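You operate a simulated robot arm through the tools that you are given. There is no shell and no other tool. Be economical: measure what you need, move in short steps, check, and stop when the job is done.

Carry out the task below with a simulated robot arm. There is one attempt and no reset: what you move stays moved.

TASK
Hang the loose ring on its post, put the BEAN ring on the parts tray, turn the holder to CLOSE.

It is judged by the outcome, as a careful person would: the job done as asked, and still so three seconds after it is handed in. It fails if anything else is knocked over, pushed out of place, dropped, spilled or broken.

THE ROBOT
A 6-joint arm with a two-finger parallel gripper, fixed in place. Base frame: the origin is at the foot of the arm, x ahead of it, y to its left, z up; the work surface is at about z = 0. Lengths are in m, angles in degrees, forces in N, time in s.
With the tool pointing down near the work surface it reaches from about 0.14 to 0.58 m from the base axis. Its first joint turns from -66.0 to 66.0 degrees. Payload 2.1 kg.
Tool frame: the origin (TCP) lies between the finger pads and is the grasp point; the fingertips stand 0.03 m ahead of it; z points along the fingers, y is the line along which they close. The gripper opens to 0.094 m. The fingers are 0.028 m wide and 0.01 m thick; the gripper's body (0.05 by 0.096 m) begins 0.055 m behind the TCP.
Orientation is that of the tool frame in the base frame, as a unit quaternion [w, x, y, z]. With the fingers straight down and closing along the base's y, the tool's x points along the base's -x, its y along +y and its z along -z.

THE INTERFACE
- The arm moves only by the tool jog_arm. Its argument "plan" is a list that holds one entry, the list of rows, each a list of 7 numbers: the shift along the tool's x, y, z in units of 150 mm (1.0 is 150 mm), then the turn, a rotation vector about the tool's x, y, z in units of 45 degrees (1.0 is 45 degrees), then the closure in counts, from 0 (fully open) to 255 (shut). In form: [[[tx, ty, tz, wx, wy, wz, jaw], ...]]. A call has 1 to 10 rows; each row is the pose to reach, as a shift and turn from the pose commanded when the call began, along the tool's axes at that moment. A call with a number of a shift or a turn outside -1 to 1 is refused whole. A row lasts 0.2 s, in which the tool goes at most 0.05 m and 8.6 degrees; a call with a longer step from one row to the next is refused whole, and so is a gripper value outside its range. A pose out of reach is approached as far as the arm can. The call stops where the force on the tool passes 90 N (or 10 N more than at its start, if that is more) or the arm is blocked; 0.2 s more then pass. The fingers move at their own pace (about 0.072 m/s each) and stop on an object; they squeeze with about 34 N. The grip force told is the motor's: it shows also when the fingers shut on nothing. Time passes only in rows, and 0.2 s behind the last, so rows that repeat a pose let the fingers close. It gives the time, the measured TCP pose, the force on the tool (base axes), the opening and the grip force at its end, in the units of the frame above (readings bear some noise), and new pictures: "show" is both (left out), scene, wrist or none.
- Cameras (640 x 400 px; columns grow to the right, rows downward): "scene" is fixed at [0.0606, -0.375, 0.4876]; the picture's right is [0.74, -0.67, 0.00], its down [-0.37, -0.40, -0.84] and it looks along [0.57, 0.62, -0.54] (base axes); focal length 294 px, centre (320, 200). "wrist" rides on the gripper at [-0.037, 0, -0.058] in the tool frame; the picture's right is [0.00, -1.00, 0.00], its down [0.97, 0.00, -0.24] and it looks along [0.24, 0.00, 0.97] (tool axes); focal length 218 px, centre (320, 200).
- probe_pixels(camera, pixels): for up to 12 pixels [column, row] of the newest picture of that camera ("zoom" is the newest enlarged one), the place [x, y, z] in the base frame of the surface seen there, good to about 0.002 m. No time passes.
- close_up(camera, box): a new picture of the part [left, top, right, bottom] of that camera's present view, enlarged. No time passes.
- job_done(): hands the job in; it is judged then, once.

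Work in short steps. Measure before you move; look again where a grasp or a placing could have gone wrong, and mend it. You have 80 turns and 120 pictures in all, those below and enlarged ones among them. Open the gripper and draw the arm clear of the work before you hand the job in, unless the task says otherwise; then end with one line.

The tools are called after "Call:" by a JSON object that holds its "fn" and its "kwargs". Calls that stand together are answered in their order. jog_arm: Moves the arm, as the interface text tells. Its arguments: {"type":"object","properties":{"plan":{"type":"array"},"show":{"type":"string","enum":["both","scene","wrist","none"]}},"required":["plan"]} The other tools are called the same way: probe_pixels (camera, pixels) gives the place of the surface under pixels of a picture; close_up (camera, box) takes an enlarged picture of a part of a camera's view; job_done () hands the job in.

At the start:

```text
time_s: 0.0
position: [0.3179, -0.0985, 0.3448]
orientation: [0.0, 0.001, 1.0, 0.0]
contact_force: [0.1, -0.5, 0.0]
grip_width: 0.0941
finger_force: 0.0
```

scene: 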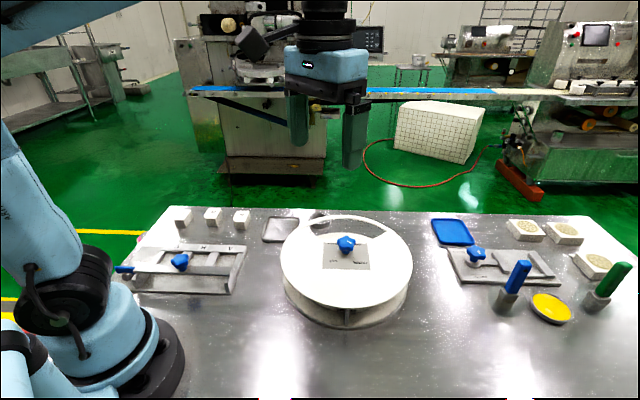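
wrist: 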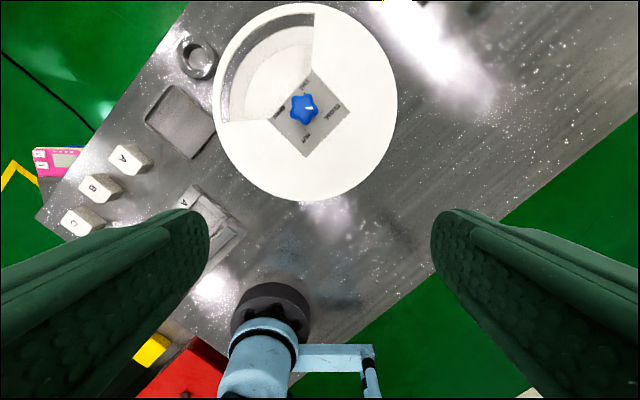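

I'll enlarge the relevant parts of the scene to identify the objects.

Call:
{"fn": "close_up", "kwargs": {"camera": "scene", "box": [260, 190, 430, 330]}}

Call:
{"fn": "close_up", "kwargs": {"camera": "scene", "box": [420, 200, 640, 330]}}

Call:
{"fn": "close_up", "kwargs": {"camera": "scene", "box": [100, 190, 330, 310]}}

Call:
{"fn": "close_up", "kwargs": {"camera": "wrist", "box": [140, 0, 400, 210]}}

```text
2.86 times, centred on (345, 260) of scene
```

zoom: 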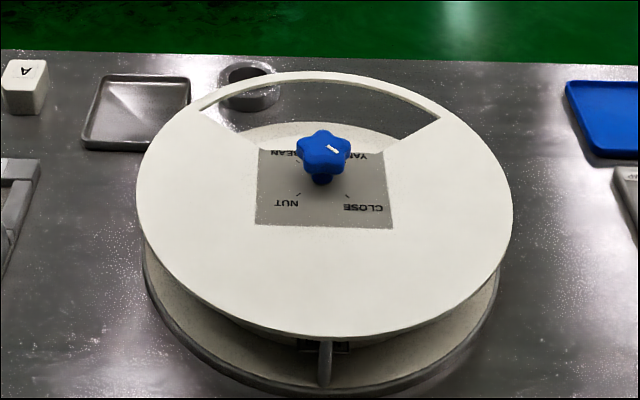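

```text
2.91 times, centred on (530, 265) of scene
```

zoom: 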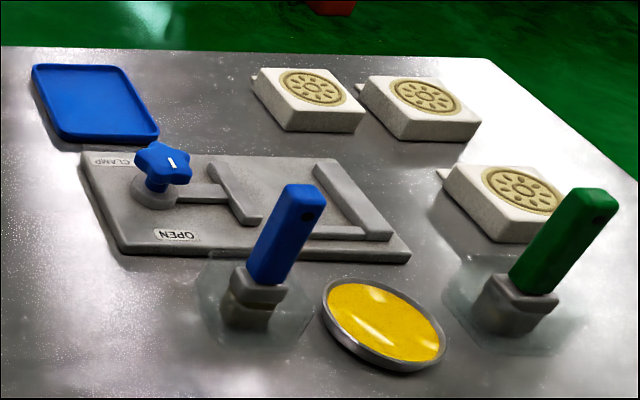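

```text
2.78 times, centred on (215, 250) of scene
```

zoom: 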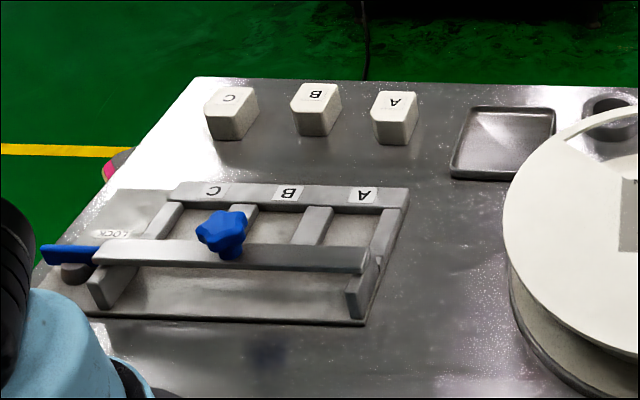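

```text
1.90 times, centred on (270, 105) of wrist
```

zoom: 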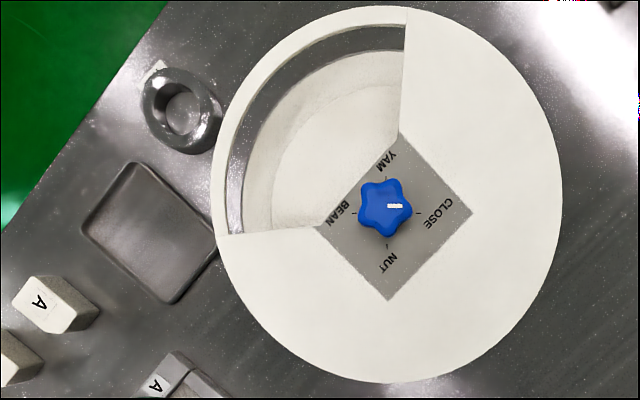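

The carousel holder has a star knob, window and label plate. I'll measure the key features.

Call:
{"fn": "probe_pixels", "kwargs": {"camera": "wrist", "pixels": [[303, 108], [308, 107], [330, 115], [250, 90], [275, 80], [290, 30], [195, 60], [182, 48], [211, 60], [180, 120], [350, 160], [214, 100]]}}

Call:
{"fn": "close_up", "kwargs": {"camera": "wrist", "box": [160, 0, 360, 125]}}

Call:
{"fn": "close_up", "kwargs": {"camera": "scene", "box": [300, 200, 400, 262]}}

```text
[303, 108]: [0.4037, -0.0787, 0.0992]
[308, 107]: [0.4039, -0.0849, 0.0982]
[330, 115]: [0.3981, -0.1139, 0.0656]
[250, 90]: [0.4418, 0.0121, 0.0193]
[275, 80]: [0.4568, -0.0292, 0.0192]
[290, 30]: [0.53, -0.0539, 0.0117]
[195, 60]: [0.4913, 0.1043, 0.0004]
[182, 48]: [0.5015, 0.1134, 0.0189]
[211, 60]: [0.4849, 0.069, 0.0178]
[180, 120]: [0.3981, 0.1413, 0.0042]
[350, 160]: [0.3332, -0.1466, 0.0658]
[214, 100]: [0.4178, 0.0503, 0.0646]
```

```text
3.20 times, centred on (260, 62) of wrist
```

zoom: 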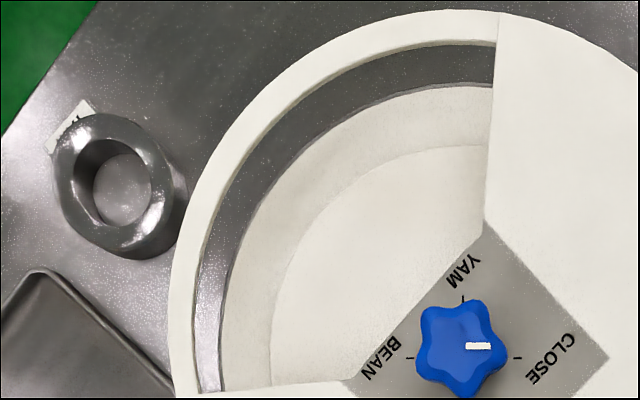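

```text
6.40 times, centred on (350, 231) of scene
```

zoom: 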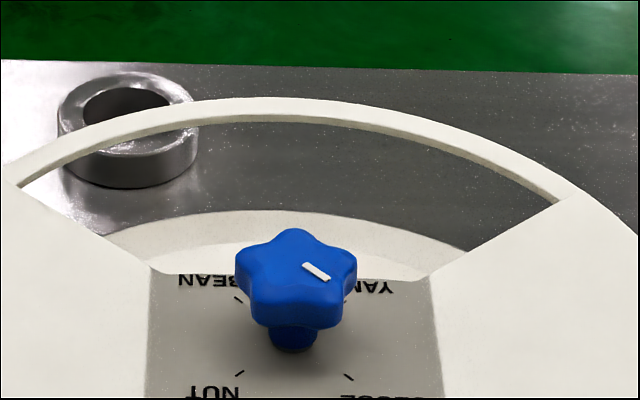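

The pointer is at CLOSE (ticks: YAM at +x, BEAN at +y, NUT at -x, CLOSE at -y). I need the loose ring's tag; move over it to look.

Call:
{"fn": "jog_arm", "kwargs": {"plan": [[[-0.19, 0.19, 0.06, 0, 0, 0, 0], [-0.38, 0.38, 0.12, 0, 0, 0, 0], [-0.57, 0.57, 0.18, 0, 0, 0, 0], [-0.76, 0.76, 0.24, 0, 0, 0, 0], [-0.95, 0.95, 0.3, 0, 0, 0, 0], [-0.95, 0.95, 0.3, 0, 0, 0, 0]]]}}

Call:
{"fn": "close_up", "kwargs": {"camera": "scene", "box": [255, 200, 345, 256]}}

Call:
{"fn": "close_up", "kwargs": {"camera": "wrist", "box": [160, 50, 480, 250]}}

```text
time_s: 1.4
position: [0.4618, 0.0446, 0.3003]
orientation: [-0.001, 0.0, 1.0, -0.001]
contact_force: [0.0, 0.3, -0.8]
grip_width: 0.0941
finger_force: 0.0
```

scene: 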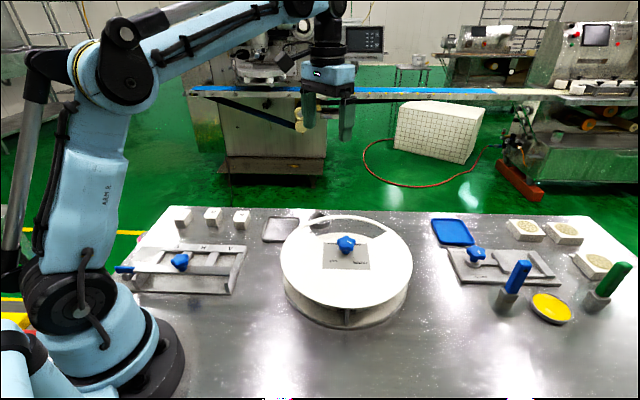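
wrist: 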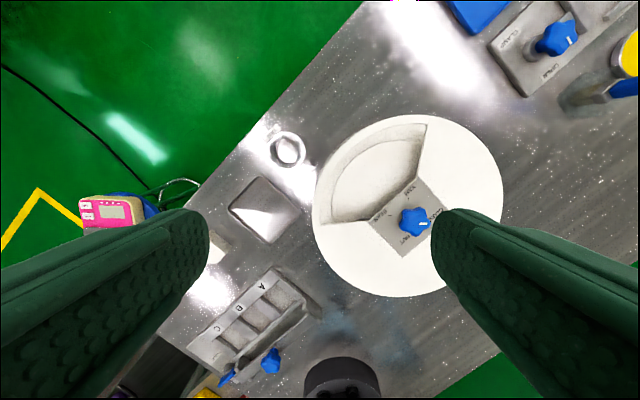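

```text
7.11 times, centred on (300, 228) of scene
```

zoom: 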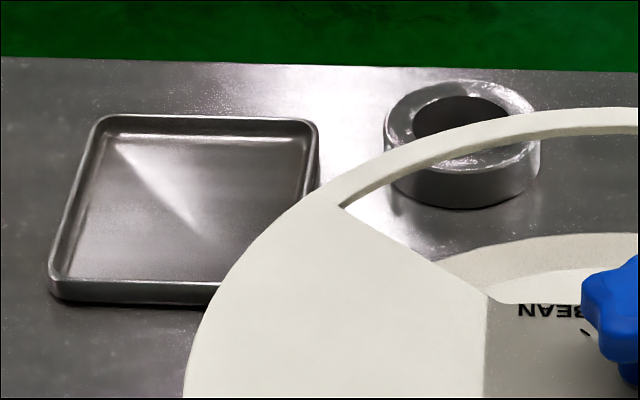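

```text
2.00 times, centred on (320, 150) of wrist
```

zoom: 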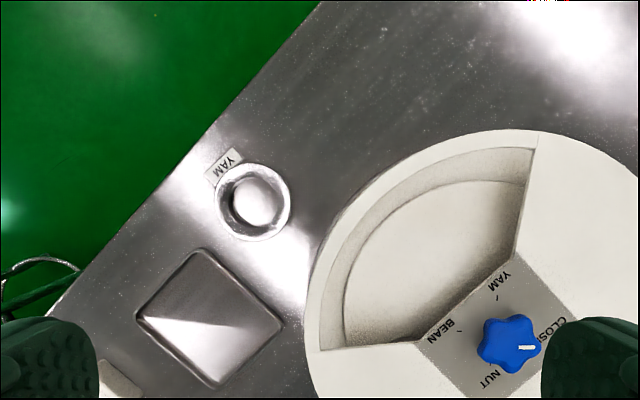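

The loose ring's tag reads YAM. I'll measure knob, ring and tray precisely in this zoom.

Call:
{"fn": "probe_pixels", "kwargs": {"camera": "zoom", "pixels": [[508, 322], [534, 348], [519, 366], [492, 362], [484, 335], [508, 344], [228, 202], [282, 202], [254, 170], [254, 237], [200, 252], [220, 383]]}}

Call:
{"fn": "probe_pixels", "kwargs": {"camera": "zoom", "pixels": [[278, 322], [142, 318], [209, 320], [350, 347], [532, 148], [308, 300], [640, 190], [225, 165], [430, 250], [340, 340], [528, 160], [480, 195]]}}

Call:
{"fn": "close_up", "kwargs": {"camera": "wrist", "box": [360, 170, 450, 260]}}

```text
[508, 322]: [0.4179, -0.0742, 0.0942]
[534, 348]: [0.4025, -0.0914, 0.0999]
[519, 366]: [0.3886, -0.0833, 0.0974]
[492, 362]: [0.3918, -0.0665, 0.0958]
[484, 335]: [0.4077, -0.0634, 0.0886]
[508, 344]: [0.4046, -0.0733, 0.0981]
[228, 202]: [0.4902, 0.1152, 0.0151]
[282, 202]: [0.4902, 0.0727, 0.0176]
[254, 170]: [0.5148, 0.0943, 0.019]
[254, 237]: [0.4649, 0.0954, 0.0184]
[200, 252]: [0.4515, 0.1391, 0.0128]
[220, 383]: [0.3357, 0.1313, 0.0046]
```

```text
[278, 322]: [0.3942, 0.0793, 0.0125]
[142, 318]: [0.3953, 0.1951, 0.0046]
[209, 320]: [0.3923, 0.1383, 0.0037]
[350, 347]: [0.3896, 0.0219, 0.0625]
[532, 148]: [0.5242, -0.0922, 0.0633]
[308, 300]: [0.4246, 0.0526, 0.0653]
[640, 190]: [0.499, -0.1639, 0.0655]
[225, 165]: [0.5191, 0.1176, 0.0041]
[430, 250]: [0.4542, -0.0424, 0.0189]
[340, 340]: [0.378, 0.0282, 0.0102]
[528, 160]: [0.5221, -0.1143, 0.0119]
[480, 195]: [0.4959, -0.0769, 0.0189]
```

```text
4.44 times, centred on (405, 215) of wrist
```

zoom: 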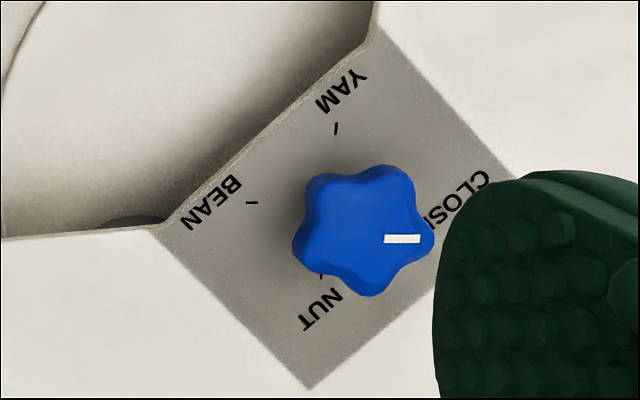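

Ring centre ≈(0.490,0.094), knob centre ≈(0.404,-0.077), top z≈0.099. I go above the knob, pre-turned -36° so the jaws align with a lobe axis.

Call:
{"fn": "jog_arm", "kwargs": {"plan": [[[0.076, -0.161, 0.16, 0, 0, 0.16, 0], [0.152, -0.322, 0.32, 0, 0, 0.32, 0], [0.228, -0.484, 0.48, 0, 0, 0.48, 0], [0.304, -0.645, 0.64, 0, 0, 0.64, 0], [0.38, -0.807, 0.8, 0, 0, 0.8, 0], [0.38, -0.807, 0.8, 0, 0, 0.8, 0]]]}}

```text
time_s: 2.8
position: [0.4047, -0.0785, 0.1788]
orientation: [0.0, 0.311, 0.95, 0.0]
contact_force: [0.0, -0.9, 0.6]
grip_width: 0.0941
finger_force: 0.2
```

scene: 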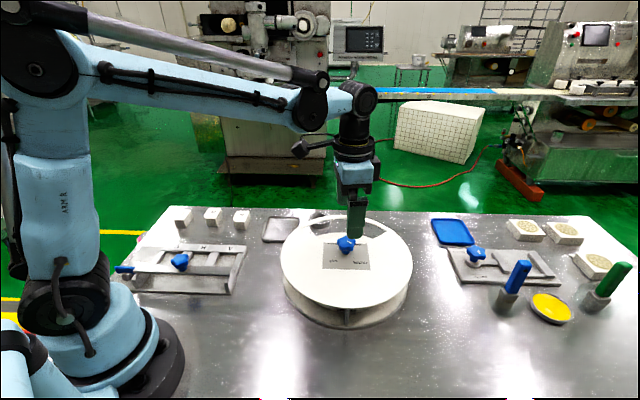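
wrist: 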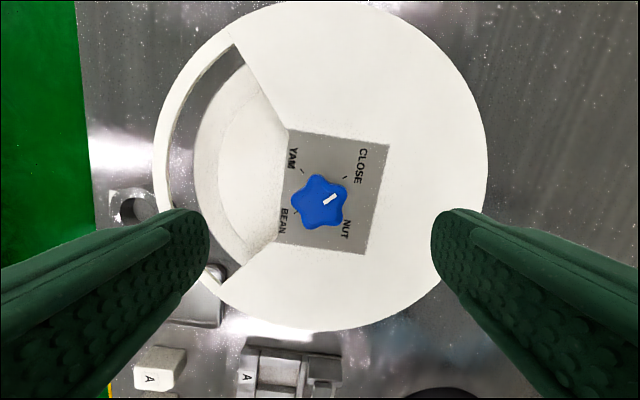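

Knob is centred between the jaws. Descend to TCP z≈0.101 and close.

Call:
{"fn": "jog_arm", "kwargs": {"plan": [[[0, 0, 0.2, 0, 0, 0, 0], [0, 0, 0.4, 0, 0, 0, 0], [0, 0, 0.52, 0, 0, 0, 0], [0, 0, 0.52, 0, 0, 0, 255], [0, 0, 0.52, 0, 0, 0, 255], [0, 0, 0.52, 0, 0, 0, 255], [0, 0, 0.52, 0, 0, 0, 255]]]}}

```text
time_s: 4.4
position: [0.4042, -0.0773, 0.102]
orientation: [0.0, 0.308, 0.951, -0.001]
contact_force: [-2.1, -1.7, -11.0]
grip_width: 0.0375
finger_force: 45.4
```

scene: 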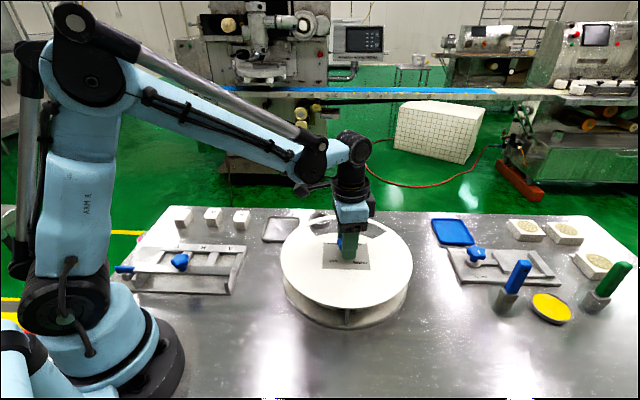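
wrist: 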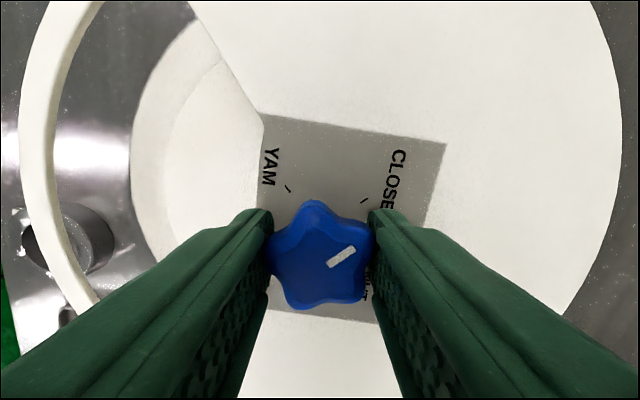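

Gripped at 0.0375 m. Turn counter-clockwise (seen from above) 45° first.

Call:
{"fn": "jog_arm", "kwargs": {"plan": [[[0, 0, 0, 0, 0, -0.167, 255], [0, 0, 0, 0, 0, -0.333, 255], [0, 0, 0, 0, 0, -0.5, 255], [0, 0, 0, 0, 0, -0.667, 255], [0, 0, 0, 0, 0, -0.833, 255], [0, 0, 0, 0, 0, -1, 255]]], "show": "wrist"}}

```text
time_s: 5.8
position: [0.4045, -0.0783, 0.1026]
orientation: [0.001, -0.08, 0.997, 0.0]
contact_force: [15.6, 7.5, -36.7]
grip_width: 0.0372
finger_force: 45.2
```

wrist: 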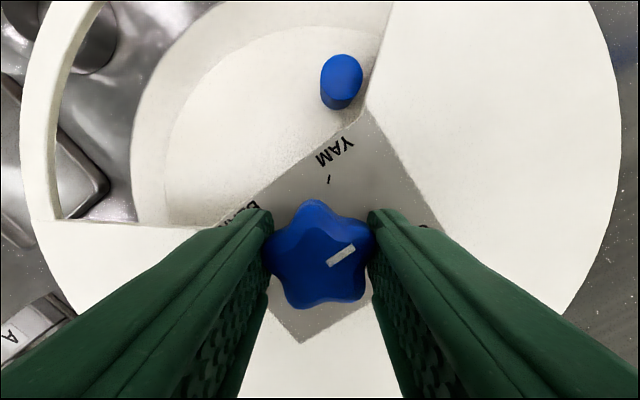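

The carousel turns; a blue post (342,80) is appearing. Continue the other 45°.

Call:
{"fn": "jog_arm", "kwargs": {"plan": [[[0, 0, 0, 0, 0, -0.167, 255], [0, 0, 0, 0, 0, -0.333, 255], [0, 0, 0, 0, 0, -0.5, 255], [0, 0, 0, 0, 0, -0.667, 255], [0, 0, 0, 0, 0, -0.833, 255], [0, 0, 0, 0, 0, -1, 255]]], "show": "wrist"}}

```text
time_s: 7.2
position: [0.4036, -0.0774, 0.1025]
orientation: [0.0, -0.456, 0.89, 0.001]
contact_force: [8.4, 18.5, 2.7]
grip_width: 0.0373
finger_force: 45.0
```

wrist: 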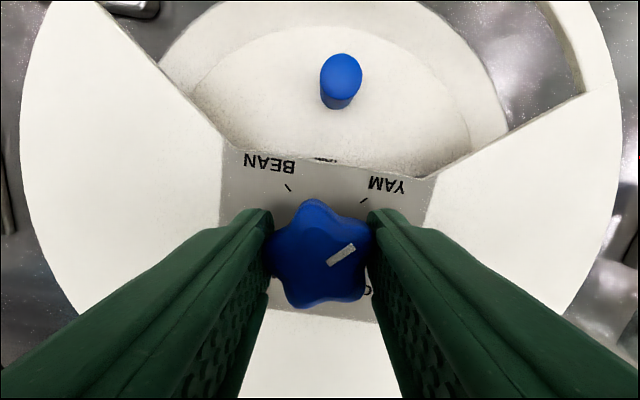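

Pointer is on YAM with the post in the window. Open and rise.

Call:
{"fn": "jog_arm", "kwargs": {"plan": [[[0, 0, 0, 0, 0, 0, 0], [0, 0, 0, 0, 0, 0, 0], [0, 0, 0, 0, 0, 0, 0], [0, 0, -0.3, 0, 0, 0, 0], [0, 0, -0.6, 0, 0, 0, 0], [0, 0, -0.9, 0, 0, 0, 0], [0, 0, -0.9, 0, 0, 0, 0]]]}}

Call:
{"fn": "close_up", "kwargs": {"camera": "wrist", "box": [200, 40, 440, 240]}}

Call:
{"fn": "close_up", "kwargs": {"camera": "scene", "box": [290, 200, 410, 275]}}

```text
time_s: 8.8
position: [0.4036, -0.0771, 0.2383]
orientation: [0.0, -0.454, 0.891, 0.0]
contact_force: [-0.3, -0.3, 0.7]
grip_width: 0.0942
finger_force: 0.0
```

scene: 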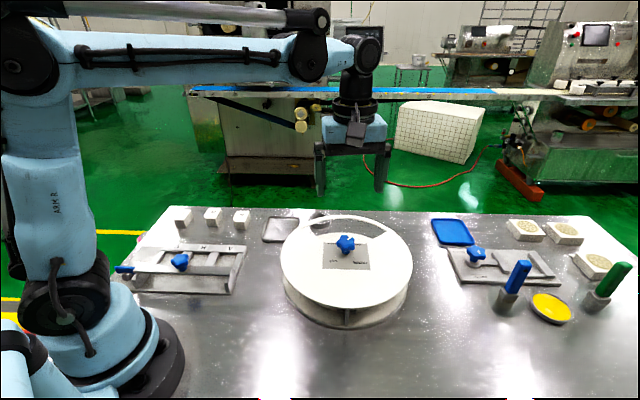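
wrist: 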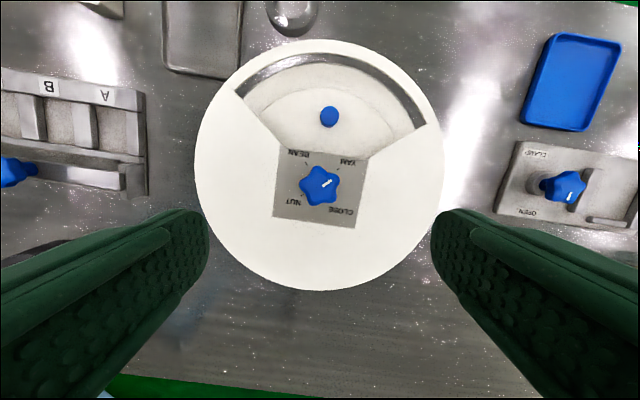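

```text
2.00 times, centred on (320, 140) of wrist
```

zoom: 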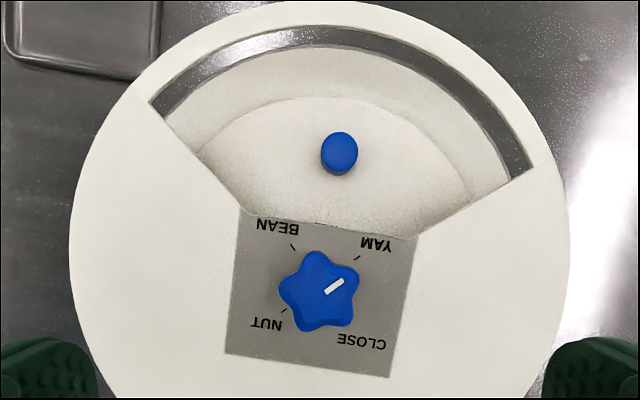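

```text
5.33 times, centred on (350, 238) of scene
```

zoom: 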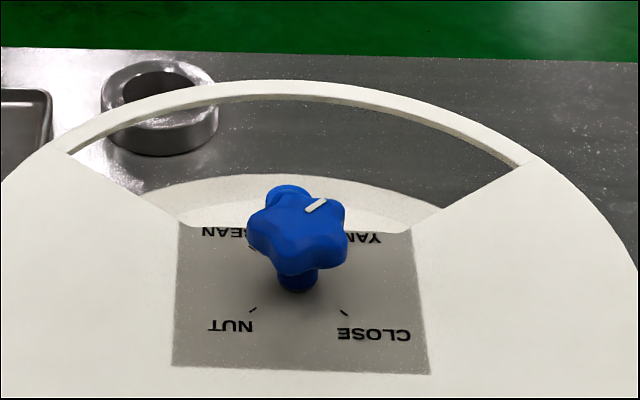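

Pointer stays on YAM. Measure the post and window.

Call:
{"fn": "probe_pixels", "kwargs": {"camera": "wrist", "pixels": [[329, 115], [323, 114], [336, 114], [329, 109], [329, 124], [329, 135], [236, 92], [428, 125], [310, 52], [276, 148], [368, 158], [345, 80]]}}

Call:
{"fn": "close_up", "kwargs": {"camera": "wrist", "box": [280, 60, 400, 135]}}

```text
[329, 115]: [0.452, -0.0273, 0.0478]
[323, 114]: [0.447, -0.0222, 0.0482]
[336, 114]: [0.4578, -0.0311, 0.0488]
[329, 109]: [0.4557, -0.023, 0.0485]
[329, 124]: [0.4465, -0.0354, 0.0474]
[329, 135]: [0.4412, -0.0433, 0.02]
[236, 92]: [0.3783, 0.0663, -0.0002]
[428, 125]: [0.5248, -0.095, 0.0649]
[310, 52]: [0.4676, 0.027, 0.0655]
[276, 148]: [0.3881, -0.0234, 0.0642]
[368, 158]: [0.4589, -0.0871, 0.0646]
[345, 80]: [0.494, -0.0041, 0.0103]
```

```text
5.33 times, centred on (340, 98) of wrist
```

zoom: 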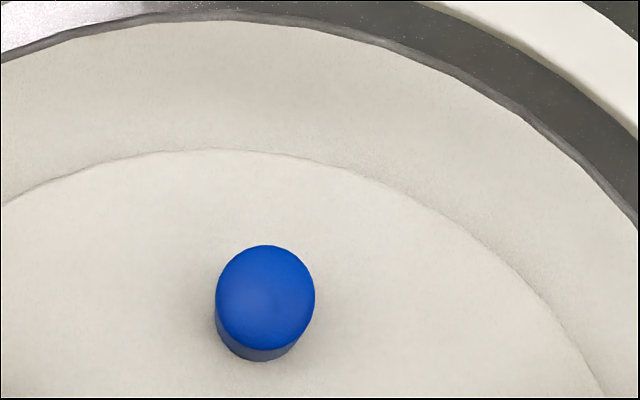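

Post: top (0.452,-0.028,0.048), Ø≈14 mm. Window allows gripping the ring tangentially (closing along 135°). Move toward the ring, turning to 135°.

Call:
{"fn": "jog_arm", "kwargs": {"plan": [[[-0.25, 0.041, 0, 0, 0, 0.05, 0], [-0.5, 0.083, 0, 0, 0, 0.1, 0], [-0.75, 0.124, 0, 0, 0, 0.15, 0], [-1.0, 0.165, 0.1, 0, 0, 0.2, 0], [-1.0, 0.165, 0.2, 0, 0, 0.2, 0], [-1.0, 0.165, 0.2, 0, 0, 0.2, 0]]], "show": "wrist"}}

Call:
{"fn": "close_up", "kwargs": {"camera": "wrist", "box": [200, 50, 440, 200]}}

```text
time_s: 10.2
position: [0.4716, 0.0582, 0.2062]
orientation: [0.001, -0.383, 0.924, 0.0]
contact_force: [0.4, -0.5, 0.2]
grip_width: 0.094
finger_force: 0.0
```

wrist: 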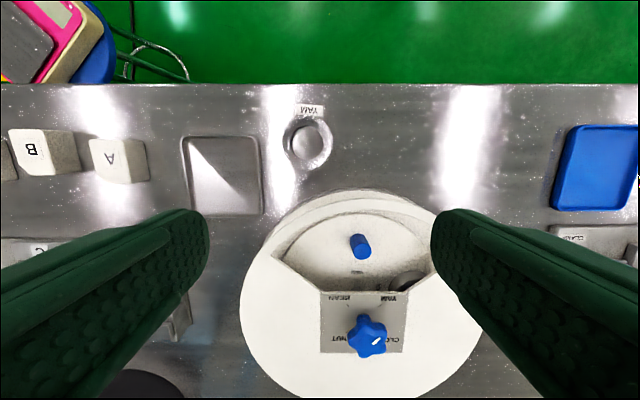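

```text
2.67 times, centred on (320, 125) of wrist
```

zoom: 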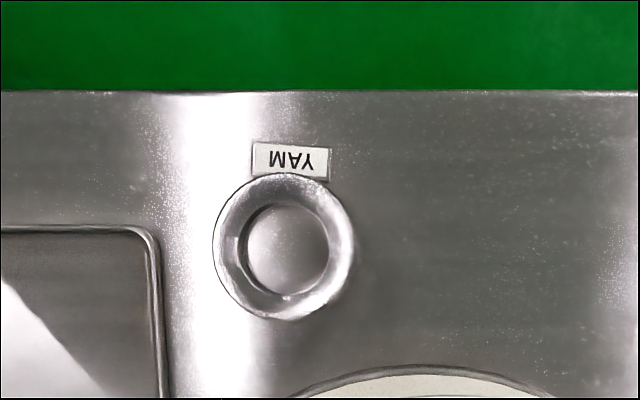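

Call:
{"fn": "probe_pixels", "kwargs": {"camera": "zoom", "pixels": [[220, 245], [348, 245], [282, 182], [284, 313], [240, 245], [336, 245], [290, 162], [235, 290], [330, 195], [290, 250], [262, 162], [322, 165]]}}

Call:
{"fn": "close_up", "kwargs": {"camera": "wrist", "box": [270, 200, 450, 320]}}

```text
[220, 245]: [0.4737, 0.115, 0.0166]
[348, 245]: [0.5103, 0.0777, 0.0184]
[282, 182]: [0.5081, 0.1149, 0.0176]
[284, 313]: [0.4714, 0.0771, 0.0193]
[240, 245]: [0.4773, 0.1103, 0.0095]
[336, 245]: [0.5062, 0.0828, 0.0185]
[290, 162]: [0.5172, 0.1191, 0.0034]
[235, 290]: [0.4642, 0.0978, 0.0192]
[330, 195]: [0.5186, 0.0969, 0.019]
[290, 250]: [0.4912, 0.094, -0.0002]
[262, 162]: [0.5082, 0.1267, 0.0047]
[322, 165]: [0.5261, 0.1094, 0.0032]
```

```text
3.33 times, centred on (360, 260) of wrist
```

zoom: 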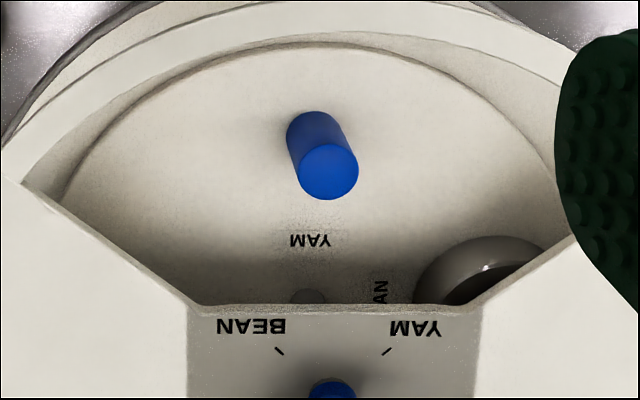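

Post in the window is labelled YAM and the BEAN ring sits next clockwise. Ring centre ≈(0.491,0.096). Move above it and lower.

Call:
{"fn": "jog_arm", "kwargs": {"plan": [[[-0.135, 0.042, 0.1, 0, 0, 0, 0], [-0.269, 0.085, 0.3, 0, 0, 0, 0], [-0.269, 0.085, 0.55, 0, 0, 0, 0], [-0.269, 0.085, 0.76, 0, 0, 0, 0], [-0.269, 0.085, 0.76, 0, 0, 0, 0]]], "show": "wrist"}}

```text
time_s: 11.4
position: [0.4916, 0.0948, 0.0928]
orientation: [0.0, -0.383, 0.924, 0.0]
contact_force: [-0.8, -0.1, 0.7]
grip_width: 0.0942
finger_force: 0.0
```

wrist: 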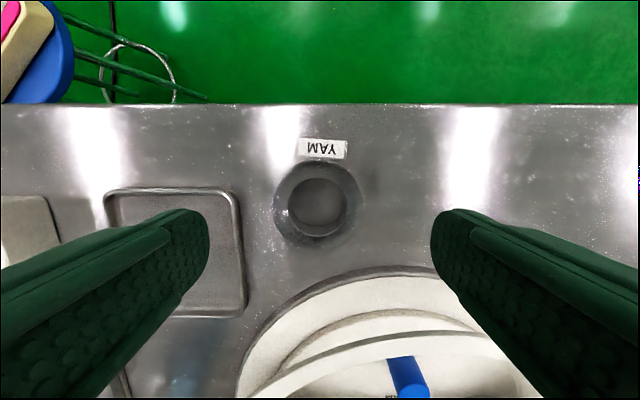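

Tray edge is ~57 mm left of ring centre, so I pre-close to ~68 mm, then descend and grip.

Call:
{"fn": "jog_arm", "kwargs": {"plan": [[[0, 0, 0, 0, 0, 0, 70], [0, 0, 0.1, 0, 0, 0, 70], [0, 0, 0.25, 0, 0, 0, 70], [0, 0, 0.385, 0, 0, 0, 70], [0, 0, 0.385, 0, 0, 0, 70], [0, 0, 0.385, 0, 0, 0, 255], [0, 0, 0.385, 0, 0, 0, 255], [0, 0, 0.385, 0, 0, 0, 255]]], "show": "wrist"}}

```text
time_s: 13.2
position: [0.4918, 0.0956, 0.034]
orientation: [0.0, -0.383, 0.924, 0.0]
contact_force: [0.0, 0.6, 0.0]
grip_width: 0.0572
finger_force: 34.4
```

wrist: 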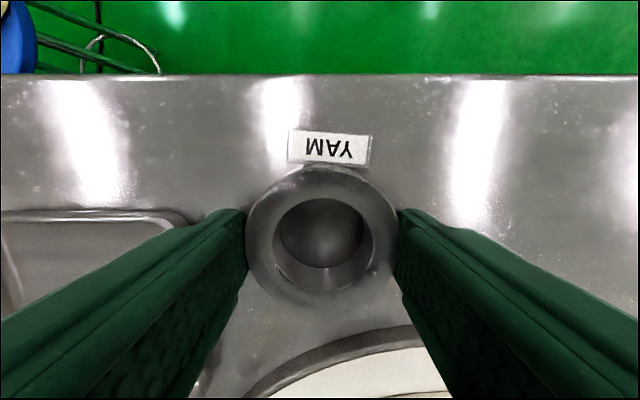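

Gripped (57 mm). Lift straight up.

Call:
{"fn": "jog_arm", "kwargs": {"plan": [[[0, 0, -0.2, 0, 0, 0, 255], [0, 0, -0.5, 0, 0, 0, 255], [0, 0, -0.8, 0, 0, 0, 255], [0, 0, -0.8, 0, 0, 0, 255]]], "show": "both"}}

```text
time_s: 14.2
position: [0.4919, 0.0968, 0.1546]
orientation: [0.0, -0.383, 0.924, 0.001]
contact_force: [0.4, -0.8, -2.6]
grip_width: 0.0569
finger_force: 34.1
```

scene: 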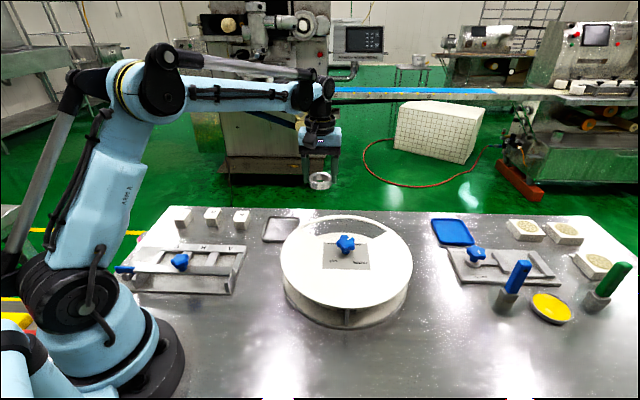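
wrist: 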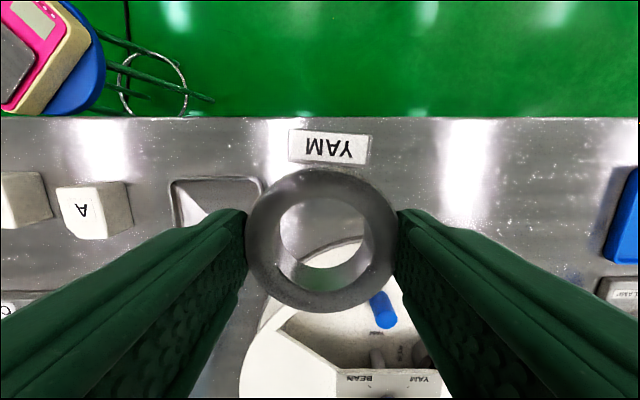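

The tag is attached to the ring. Measure where the ring sits relative to the TCP.

Call:
{"fn": "probe_pixels", "kwargs": {"camera": "wrist", "pixels": [[321, 174], [321, 306], [321, 192], [321, 275], [255, 235], [390, 235], [330, 150], [305, 304], [378, 306], [378, 300]]}}

Call:
{"fn": "close_up", "kwargs": {"camera": "scene", "box": [280, 120, 360, 200]}}

```text
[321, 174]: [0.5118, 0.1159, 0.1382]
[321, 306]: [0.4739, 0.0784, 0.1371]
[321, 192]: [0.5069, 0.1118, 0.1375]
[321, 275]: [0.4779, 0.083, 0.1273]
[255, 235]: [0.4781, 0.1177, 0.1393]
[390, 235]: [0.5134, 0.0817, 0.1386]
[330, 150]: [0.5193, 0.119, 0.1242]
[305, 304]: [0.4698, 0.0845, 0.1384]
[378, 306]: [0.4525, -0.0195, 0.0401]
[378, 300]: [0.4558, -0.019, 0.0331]
```

```text
5.00 times, centred on (320, 160) of scene
```

zoom: 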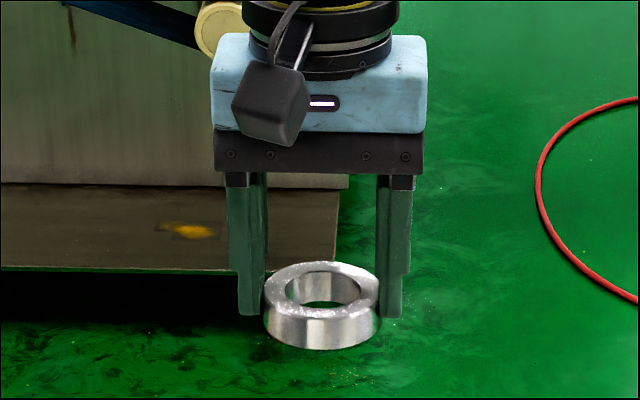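

Ring is centred on the TCP; bottom is 35 mm below TCP. Move over the post at this height.

Call:
{"fn": "jog_arm", "kwargs": {"plan": [[[0.19, -0.1, 0, 0, 0, 0, 255], [0.385, -0.2, 0, 0, 0, 0, 255], [0.58, -0.3, 0, 0, 0, 0, 255], [0.771, -0.398, 0, 0, 0, 0, 255], [0.771, -0.398, 0, 0, 0, 0, 255]]]}}

```text
time_s: 15.4
position: [0.4532, -0.0267, 0.1547]
orientation: [0.001, -0.383, 0.924, 0.0]
contact_force: [0.4, -0.1, -1.2]
grip_width: 0.057
finger_force: 34.3
```

scene: 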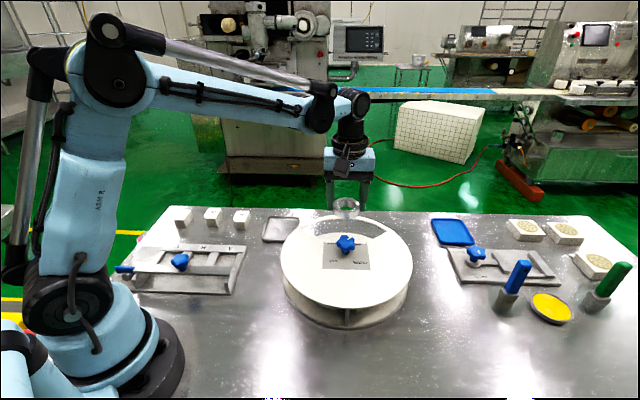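
wrist: 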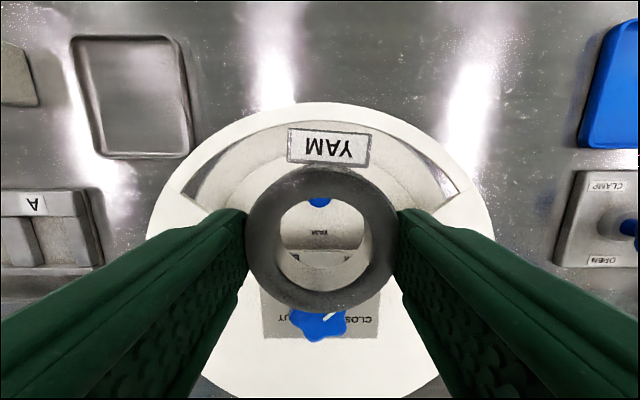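

Aligned; lower to just above the lid level and check.

Call:
{"fn": "jog_arm", "kwargs": {"plan": [[[0, 0, 0.15, 0, 0, 0, 255], [0, 0, 0.3, 0, 0, 0, 255], [0, 0, 0.3, 0, 0, 0, 255]]]}}

Call:
{"fn": "close_up", "kwargs": {"camera": "wrist", "box": [200, 80, 440, 330]}}

Call:
{"fn": "close_up", "kwargs": {"camera": "scene", "box": [290, 190, 410, 265]}}

```text
time_s: 16.2
position: [0.4517, -0.0296, 0.1096]
orientation: [0.001, -0.382, 0.924, -0.001]
contact_force: [0.7, 0.9, -1.4]
grip_width: 0.0569
finger_force: 33.9
```

scene: 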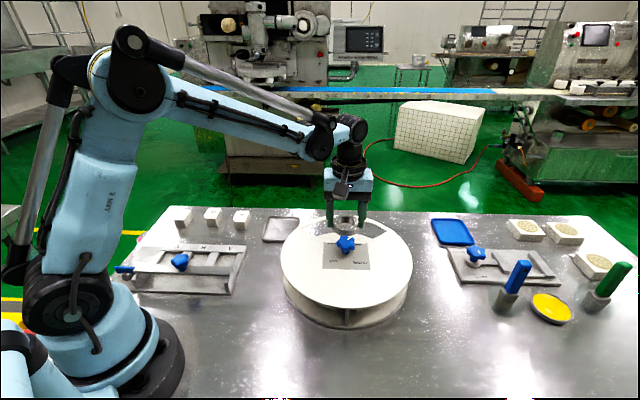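
wrist: 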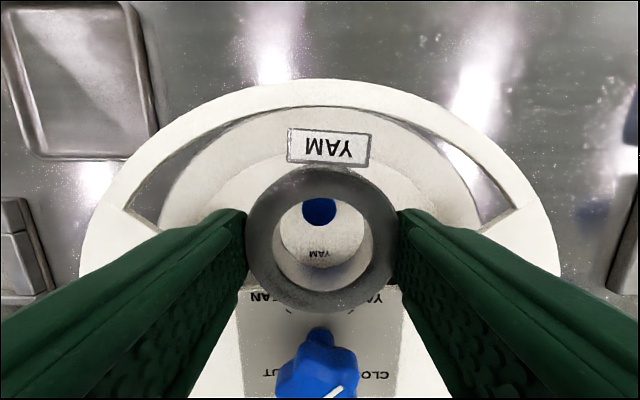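

```text
1.60 times, centred on (320, 205) of wrist
```

zoom: 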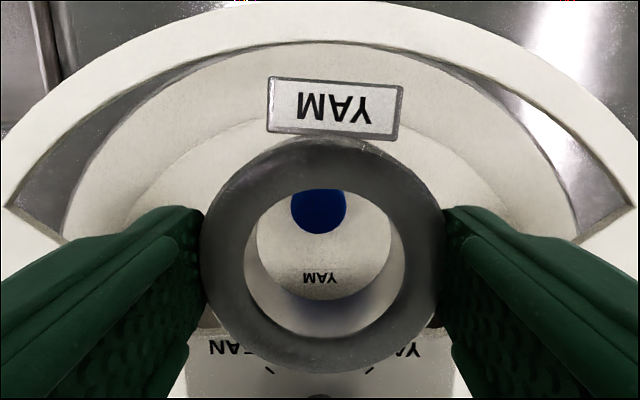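

```text
5.33 times, centred on (350, 228) of scene
```

zoom: 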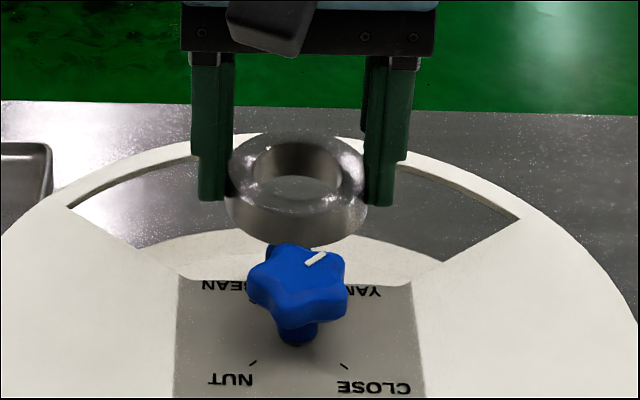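

Post is visible in the hole and ring clears the knob. Lower onto the post to TCP z≈0.056.

Call:
{"fn": "jog_arm", "kwargs": {"plan": [[[0, 0, 0.09, 0, 0, 0, 255], [0, 0, 0.18, 0, 0, 0, 255], [0, 0, 0.27, 0, 0, 0, 255], [0, 0, 0.345, 0, 0, 0, 255], [0, 0, 0.345, 0, 0, 0, 255]]]}}

Call:
{"fn": "close_up", "kwargs": {"camera": "wrist", "box": [200, 80, 440, 330]}}

```text
time_s: 17.4
position: [0.4518, -0.0287, 0.0582]
orientation: [0.0, -0.383, 0.924, 0.001]
contact_force: [0.0, -0.1, -1.8]
grip_width: 0.0569
finger_force: 34.3
```

scene: 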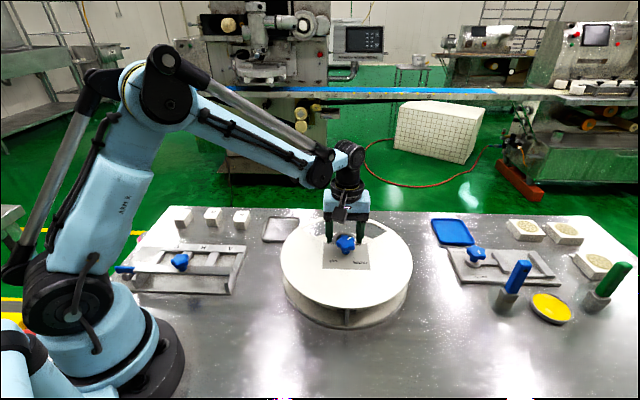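
wrist: 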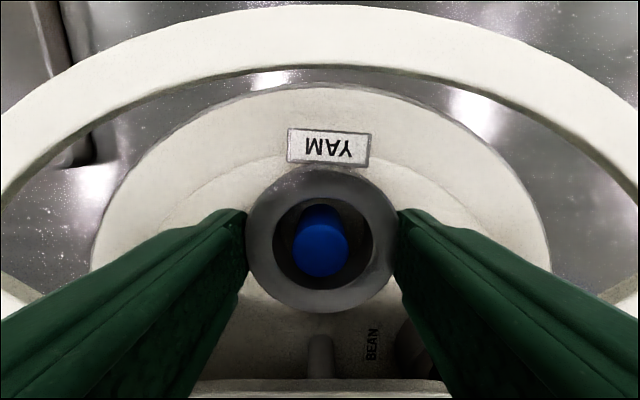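

```text
1.60 times, centred on (320, 205) of wrist
```

zoom: 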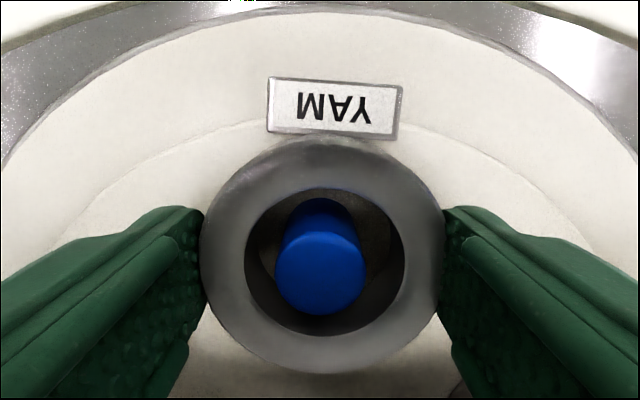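

Post is through the ring. Lower the last 3 mm, release partially, rise.

Call:
{"fn": "jog_arm", "kwargs": {"plan": [[[0, 0, 0.012, 0, 0, 0, 255], [0, 0, 0.025, 0, 0, 0, 255], [0, 0, 0.025, 0, 0, 0, 50], [0, 0, 0.025, 0, 0, 0, 50], [0, 0, -0.1, 0, 0, 0, 50], [0, 0, -0.4, 0, 0, 0, 50], [0, 0, -0.7, 0, 0, 0, 50], [0, 0, -0.95, 0, 0, 0, 0], [0, 0, -0.95, 0, 0, 0, 0]]]}}

Call:
{"fn": "close_up", "kwargs": {"camera": "wrist", "box": [200, 80, 440, 330]}}

```text
time_s: 19.4
position: [0.4534, -0.0295, 0.2013]
orientation: [0.0, -0.383, 0.924, 0.0]
contact_force: [0.3, 0.4, -0.8]
grip_width: 0.094
finger_force: 0.0
```

scene: 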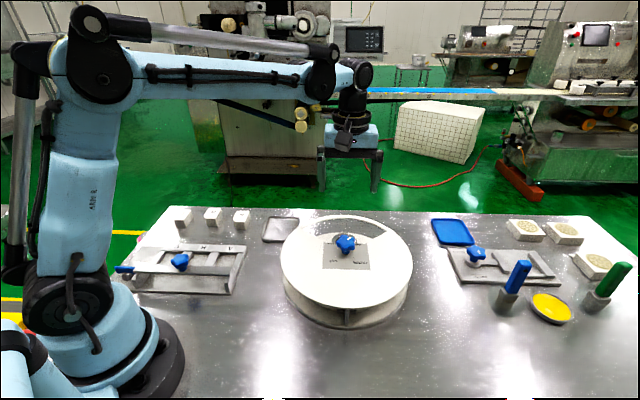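
wrist: 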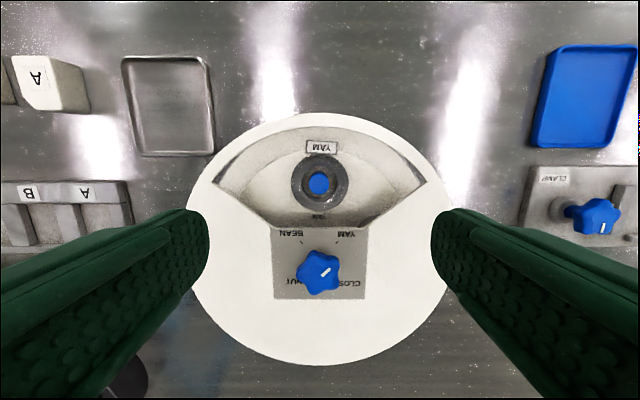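

```text
1.60 times, centred on (320, 205) of wrist
```

zoom: 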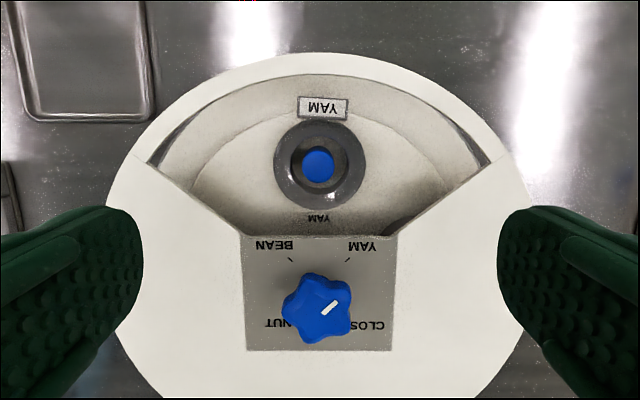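

Ring is on the YAM post. Next: back above the knob, turning jaws toward 72° (a lobe axis now).

Call:
{"fn": "jog_arm", "kwargs": {"plan": [[[0.08, 0, 0.03, 0, 0, 0.167, 0], [0.16, 0, 0.07, 0, 0, 0.333, 0], [0.24, 0, 0.1, 0, 0, 0.5, 0], [0.32, 0, 0.14, 0, 0, 0.667, 0], [0.4, 0, 0.17, 0, 0, 0.833, 0], [0.457, 0, 0.2, 0, 0, 1.0, 0], [0.457, 0, 0.2, 0, 0, 1.0, 0]]], "show": "none"}}

Call:
{"fn": "jog_arm", "kwargs": {"plan": [[[0, 0, 0, 0, 0, 0.19, 0], [0, 0, 0, 0, 0, 0.38, 0], [0, 0, 0, 0, 0, 0.4, 0]]], "show": "wrist"}}

```text
time_s: 21.0
position: [0.4036, -0.0785, 0.1717]
orientation: [0.0, 0.001, 1.0, 0.0]
contact_force: [0.2, -0.3, 0.2]
grip_width: 0.0938
finger_force: 0.1
```

```text
time_s: 21.8
position: [0.403, -0.0777, 0.1715]
orientation: [0.0, 0.157, 0.988, 0.001]
contact_force: [-0.1, -0.5, 0.2]
grip_width: 0.0942
finger_force: 0.0
```

wrist: 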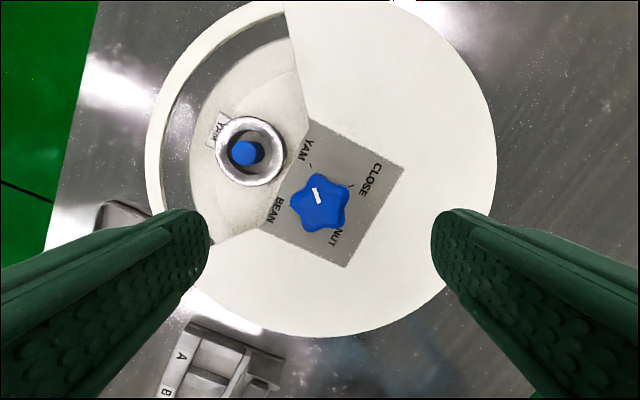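

Descend, grip the knob.

Call:
{"fn": "jog_arm", "kwargs": {"plan": [[[0, 0, 0.2, 0, 0, 0, 0], [0, 0, 0.4, 0, 0, 0, 0], [0, 0, 0.463, 0, 0, 0, 0], [0, 0, 0.463, 0, 0, 0, 255], [0, 0, 0.463, 0, 0, 0, 255], [0, 0, 0.463, 0, 0, 0, 255], [0, 0, 0.463, 0, 0, 0, 255]]], "show": "wrist"}}

```text
time_s: 23.4
position: [0.4022, -0.0782, 0.1013]
orientation: [0.0, 0.157, 0.988, -0.002]
contact_force: [-4.6, -16.3, -11.9]
grip_width: 0.0372
finger_force: 44.8
```

wrist: 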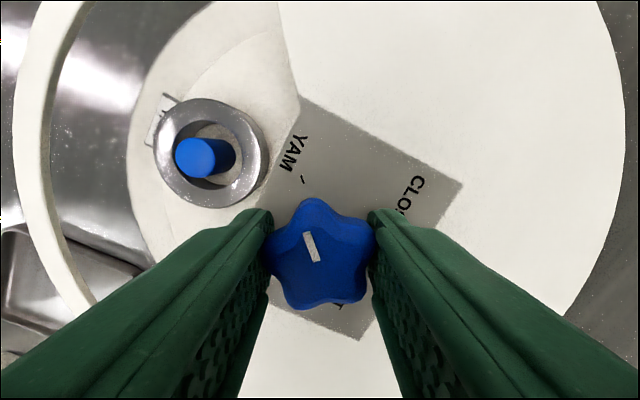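

Gripped. Turn +90° (two calls) to BEAN.

Call:
{"fn": "jog_arm", "kwargs": {"plan": [[[0, 0, 0, 0, 0, -0.167, 255], [0, 0, 0, 0, 0, -0.333, 255], [0, 0, 0, 0, 0, -0.5, 255], [0, 0, 0, 0, 0, -0.667, 255], [0, 0, 0, 0, 0, -0.833, 255], [0, 0, 0, 0, 0, -1, 255]]], "show": "wrist"}}

Call:
{"fn": "jog_arm", "kwargs": {"plan": [[[0, 0, 0, 0, 0, -0.167, 255], [0, 0, 0, 0, 0, -0.333, 255], [0, 0, 0, 0, 0, -0.5, 255], [0, 0, 0, 0, 0, -0.667, 255], [0, 0, 0, 0, 0, -0.833, 255], [0, 0, 0, 0, 0, -1, 255]]], "show": "wrist"}}

```text
time_s: 24.8
position: [0.4039, -0.0774, 0.1027]
orientation: [0.001, -0.233, 0.972, -0.002]
contact_force: [1.8, -19.4, -3.2]
grip_width: 0.0378
finger_force: 45.4
```

wrist: 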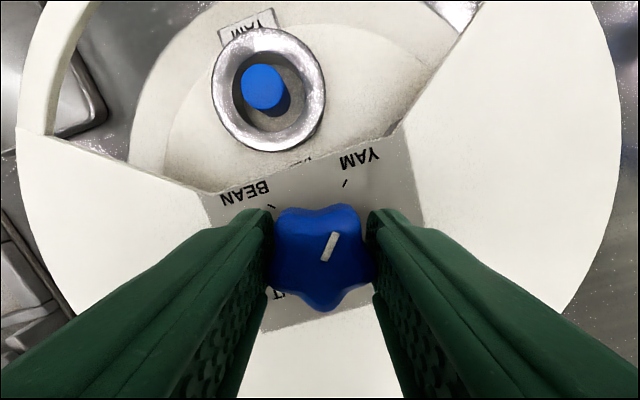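

```text
time_s: 26.2
position: [0.4033, -0.0768, 0.1016]
orientation: [0.0, -0.589, 0.808, 0.0]
contact_force: [12.8, -10.4, -1.4]
grip_width: 0.0375
finger_force: 45.1
```

wrist: 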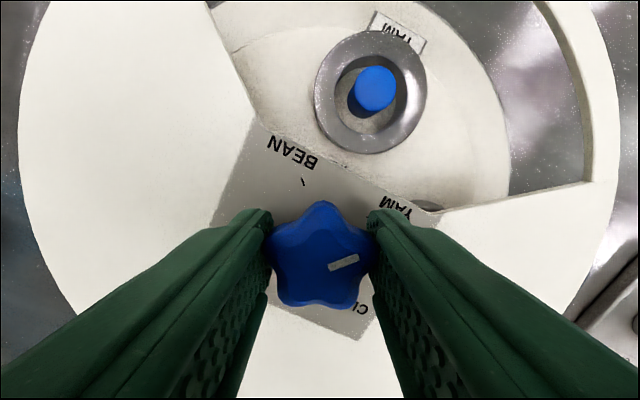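

The knob slipped: the carousel stayed at YAM. Something blocks it, or the grip slid. Release, rise and inspect.

Call:
{"fn": "jog_arm", "kwargs": {"plan": [[[0, 0, 0, 0, 0, 0, 0], [0, 0, 0, 0, 0, 0, 0], [0, 0, 0, 0, 0, 0, 0], [0, 0, -0.25, 0, 0, 0.15, 0], [0, 0, -0.5, 0, 0, 0.3, 0], [0, 0, -0.7, 0, 0, 0.45, 0], [0, 0, -0.7, 0, 0, 0.6, 0], [0, 0, -0.7, 0, 0, 0.6, 0]]]}}

Call:
{"fn": "close_up", "kwargs": {"camera": "wrist", "box": [200, 40, 440, 240]}}

Call:
{"fn": "close_up", "kwargs": {"camera": "scene", "box": [270, 200, 430, 330]}}

```text
time_s: 28.0
position: [0.4039, -0.0763, 0.2073]
orientation: [0.0, -0.382, 0.924, 0.0]
contact_force: [0.2, 0.1, 0.3]
grip_width: 0.0939
finger_force: 0.1
```

scene: 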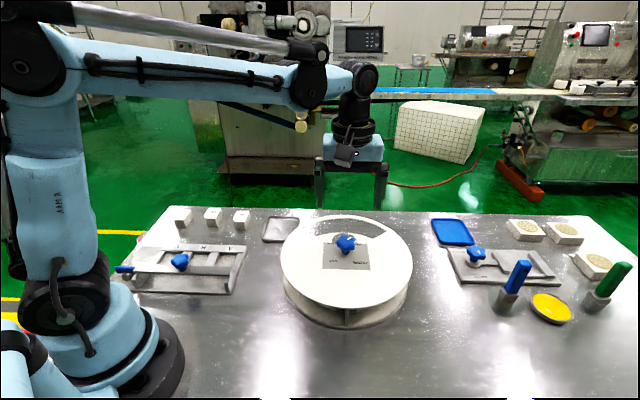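
wrist: 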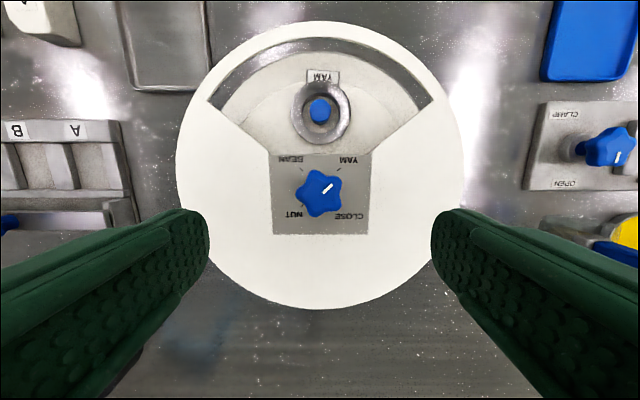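

```text
2.00 times, centred on (320, 140) of wrist
```

zoom: 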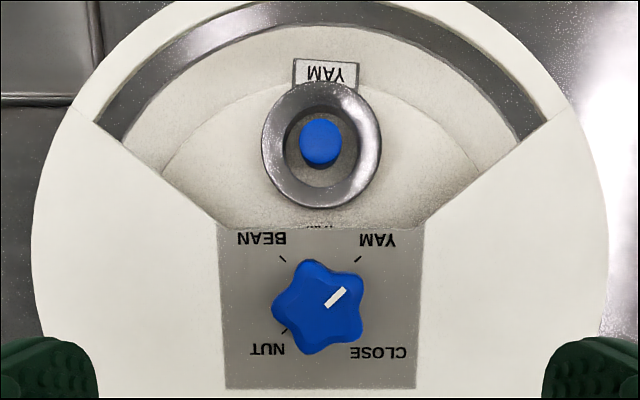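

```text
3.08 times, centred on (350, 265) of scene
```

zoom: 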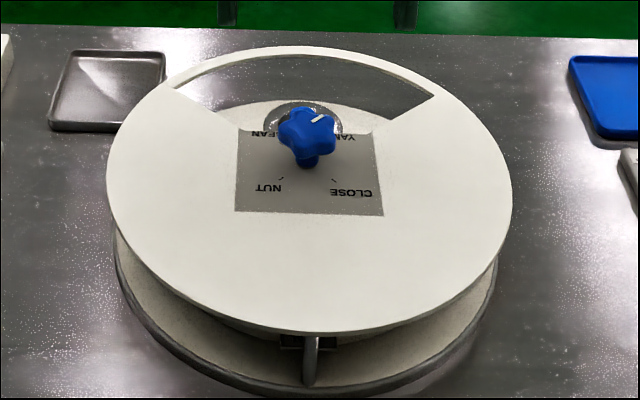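

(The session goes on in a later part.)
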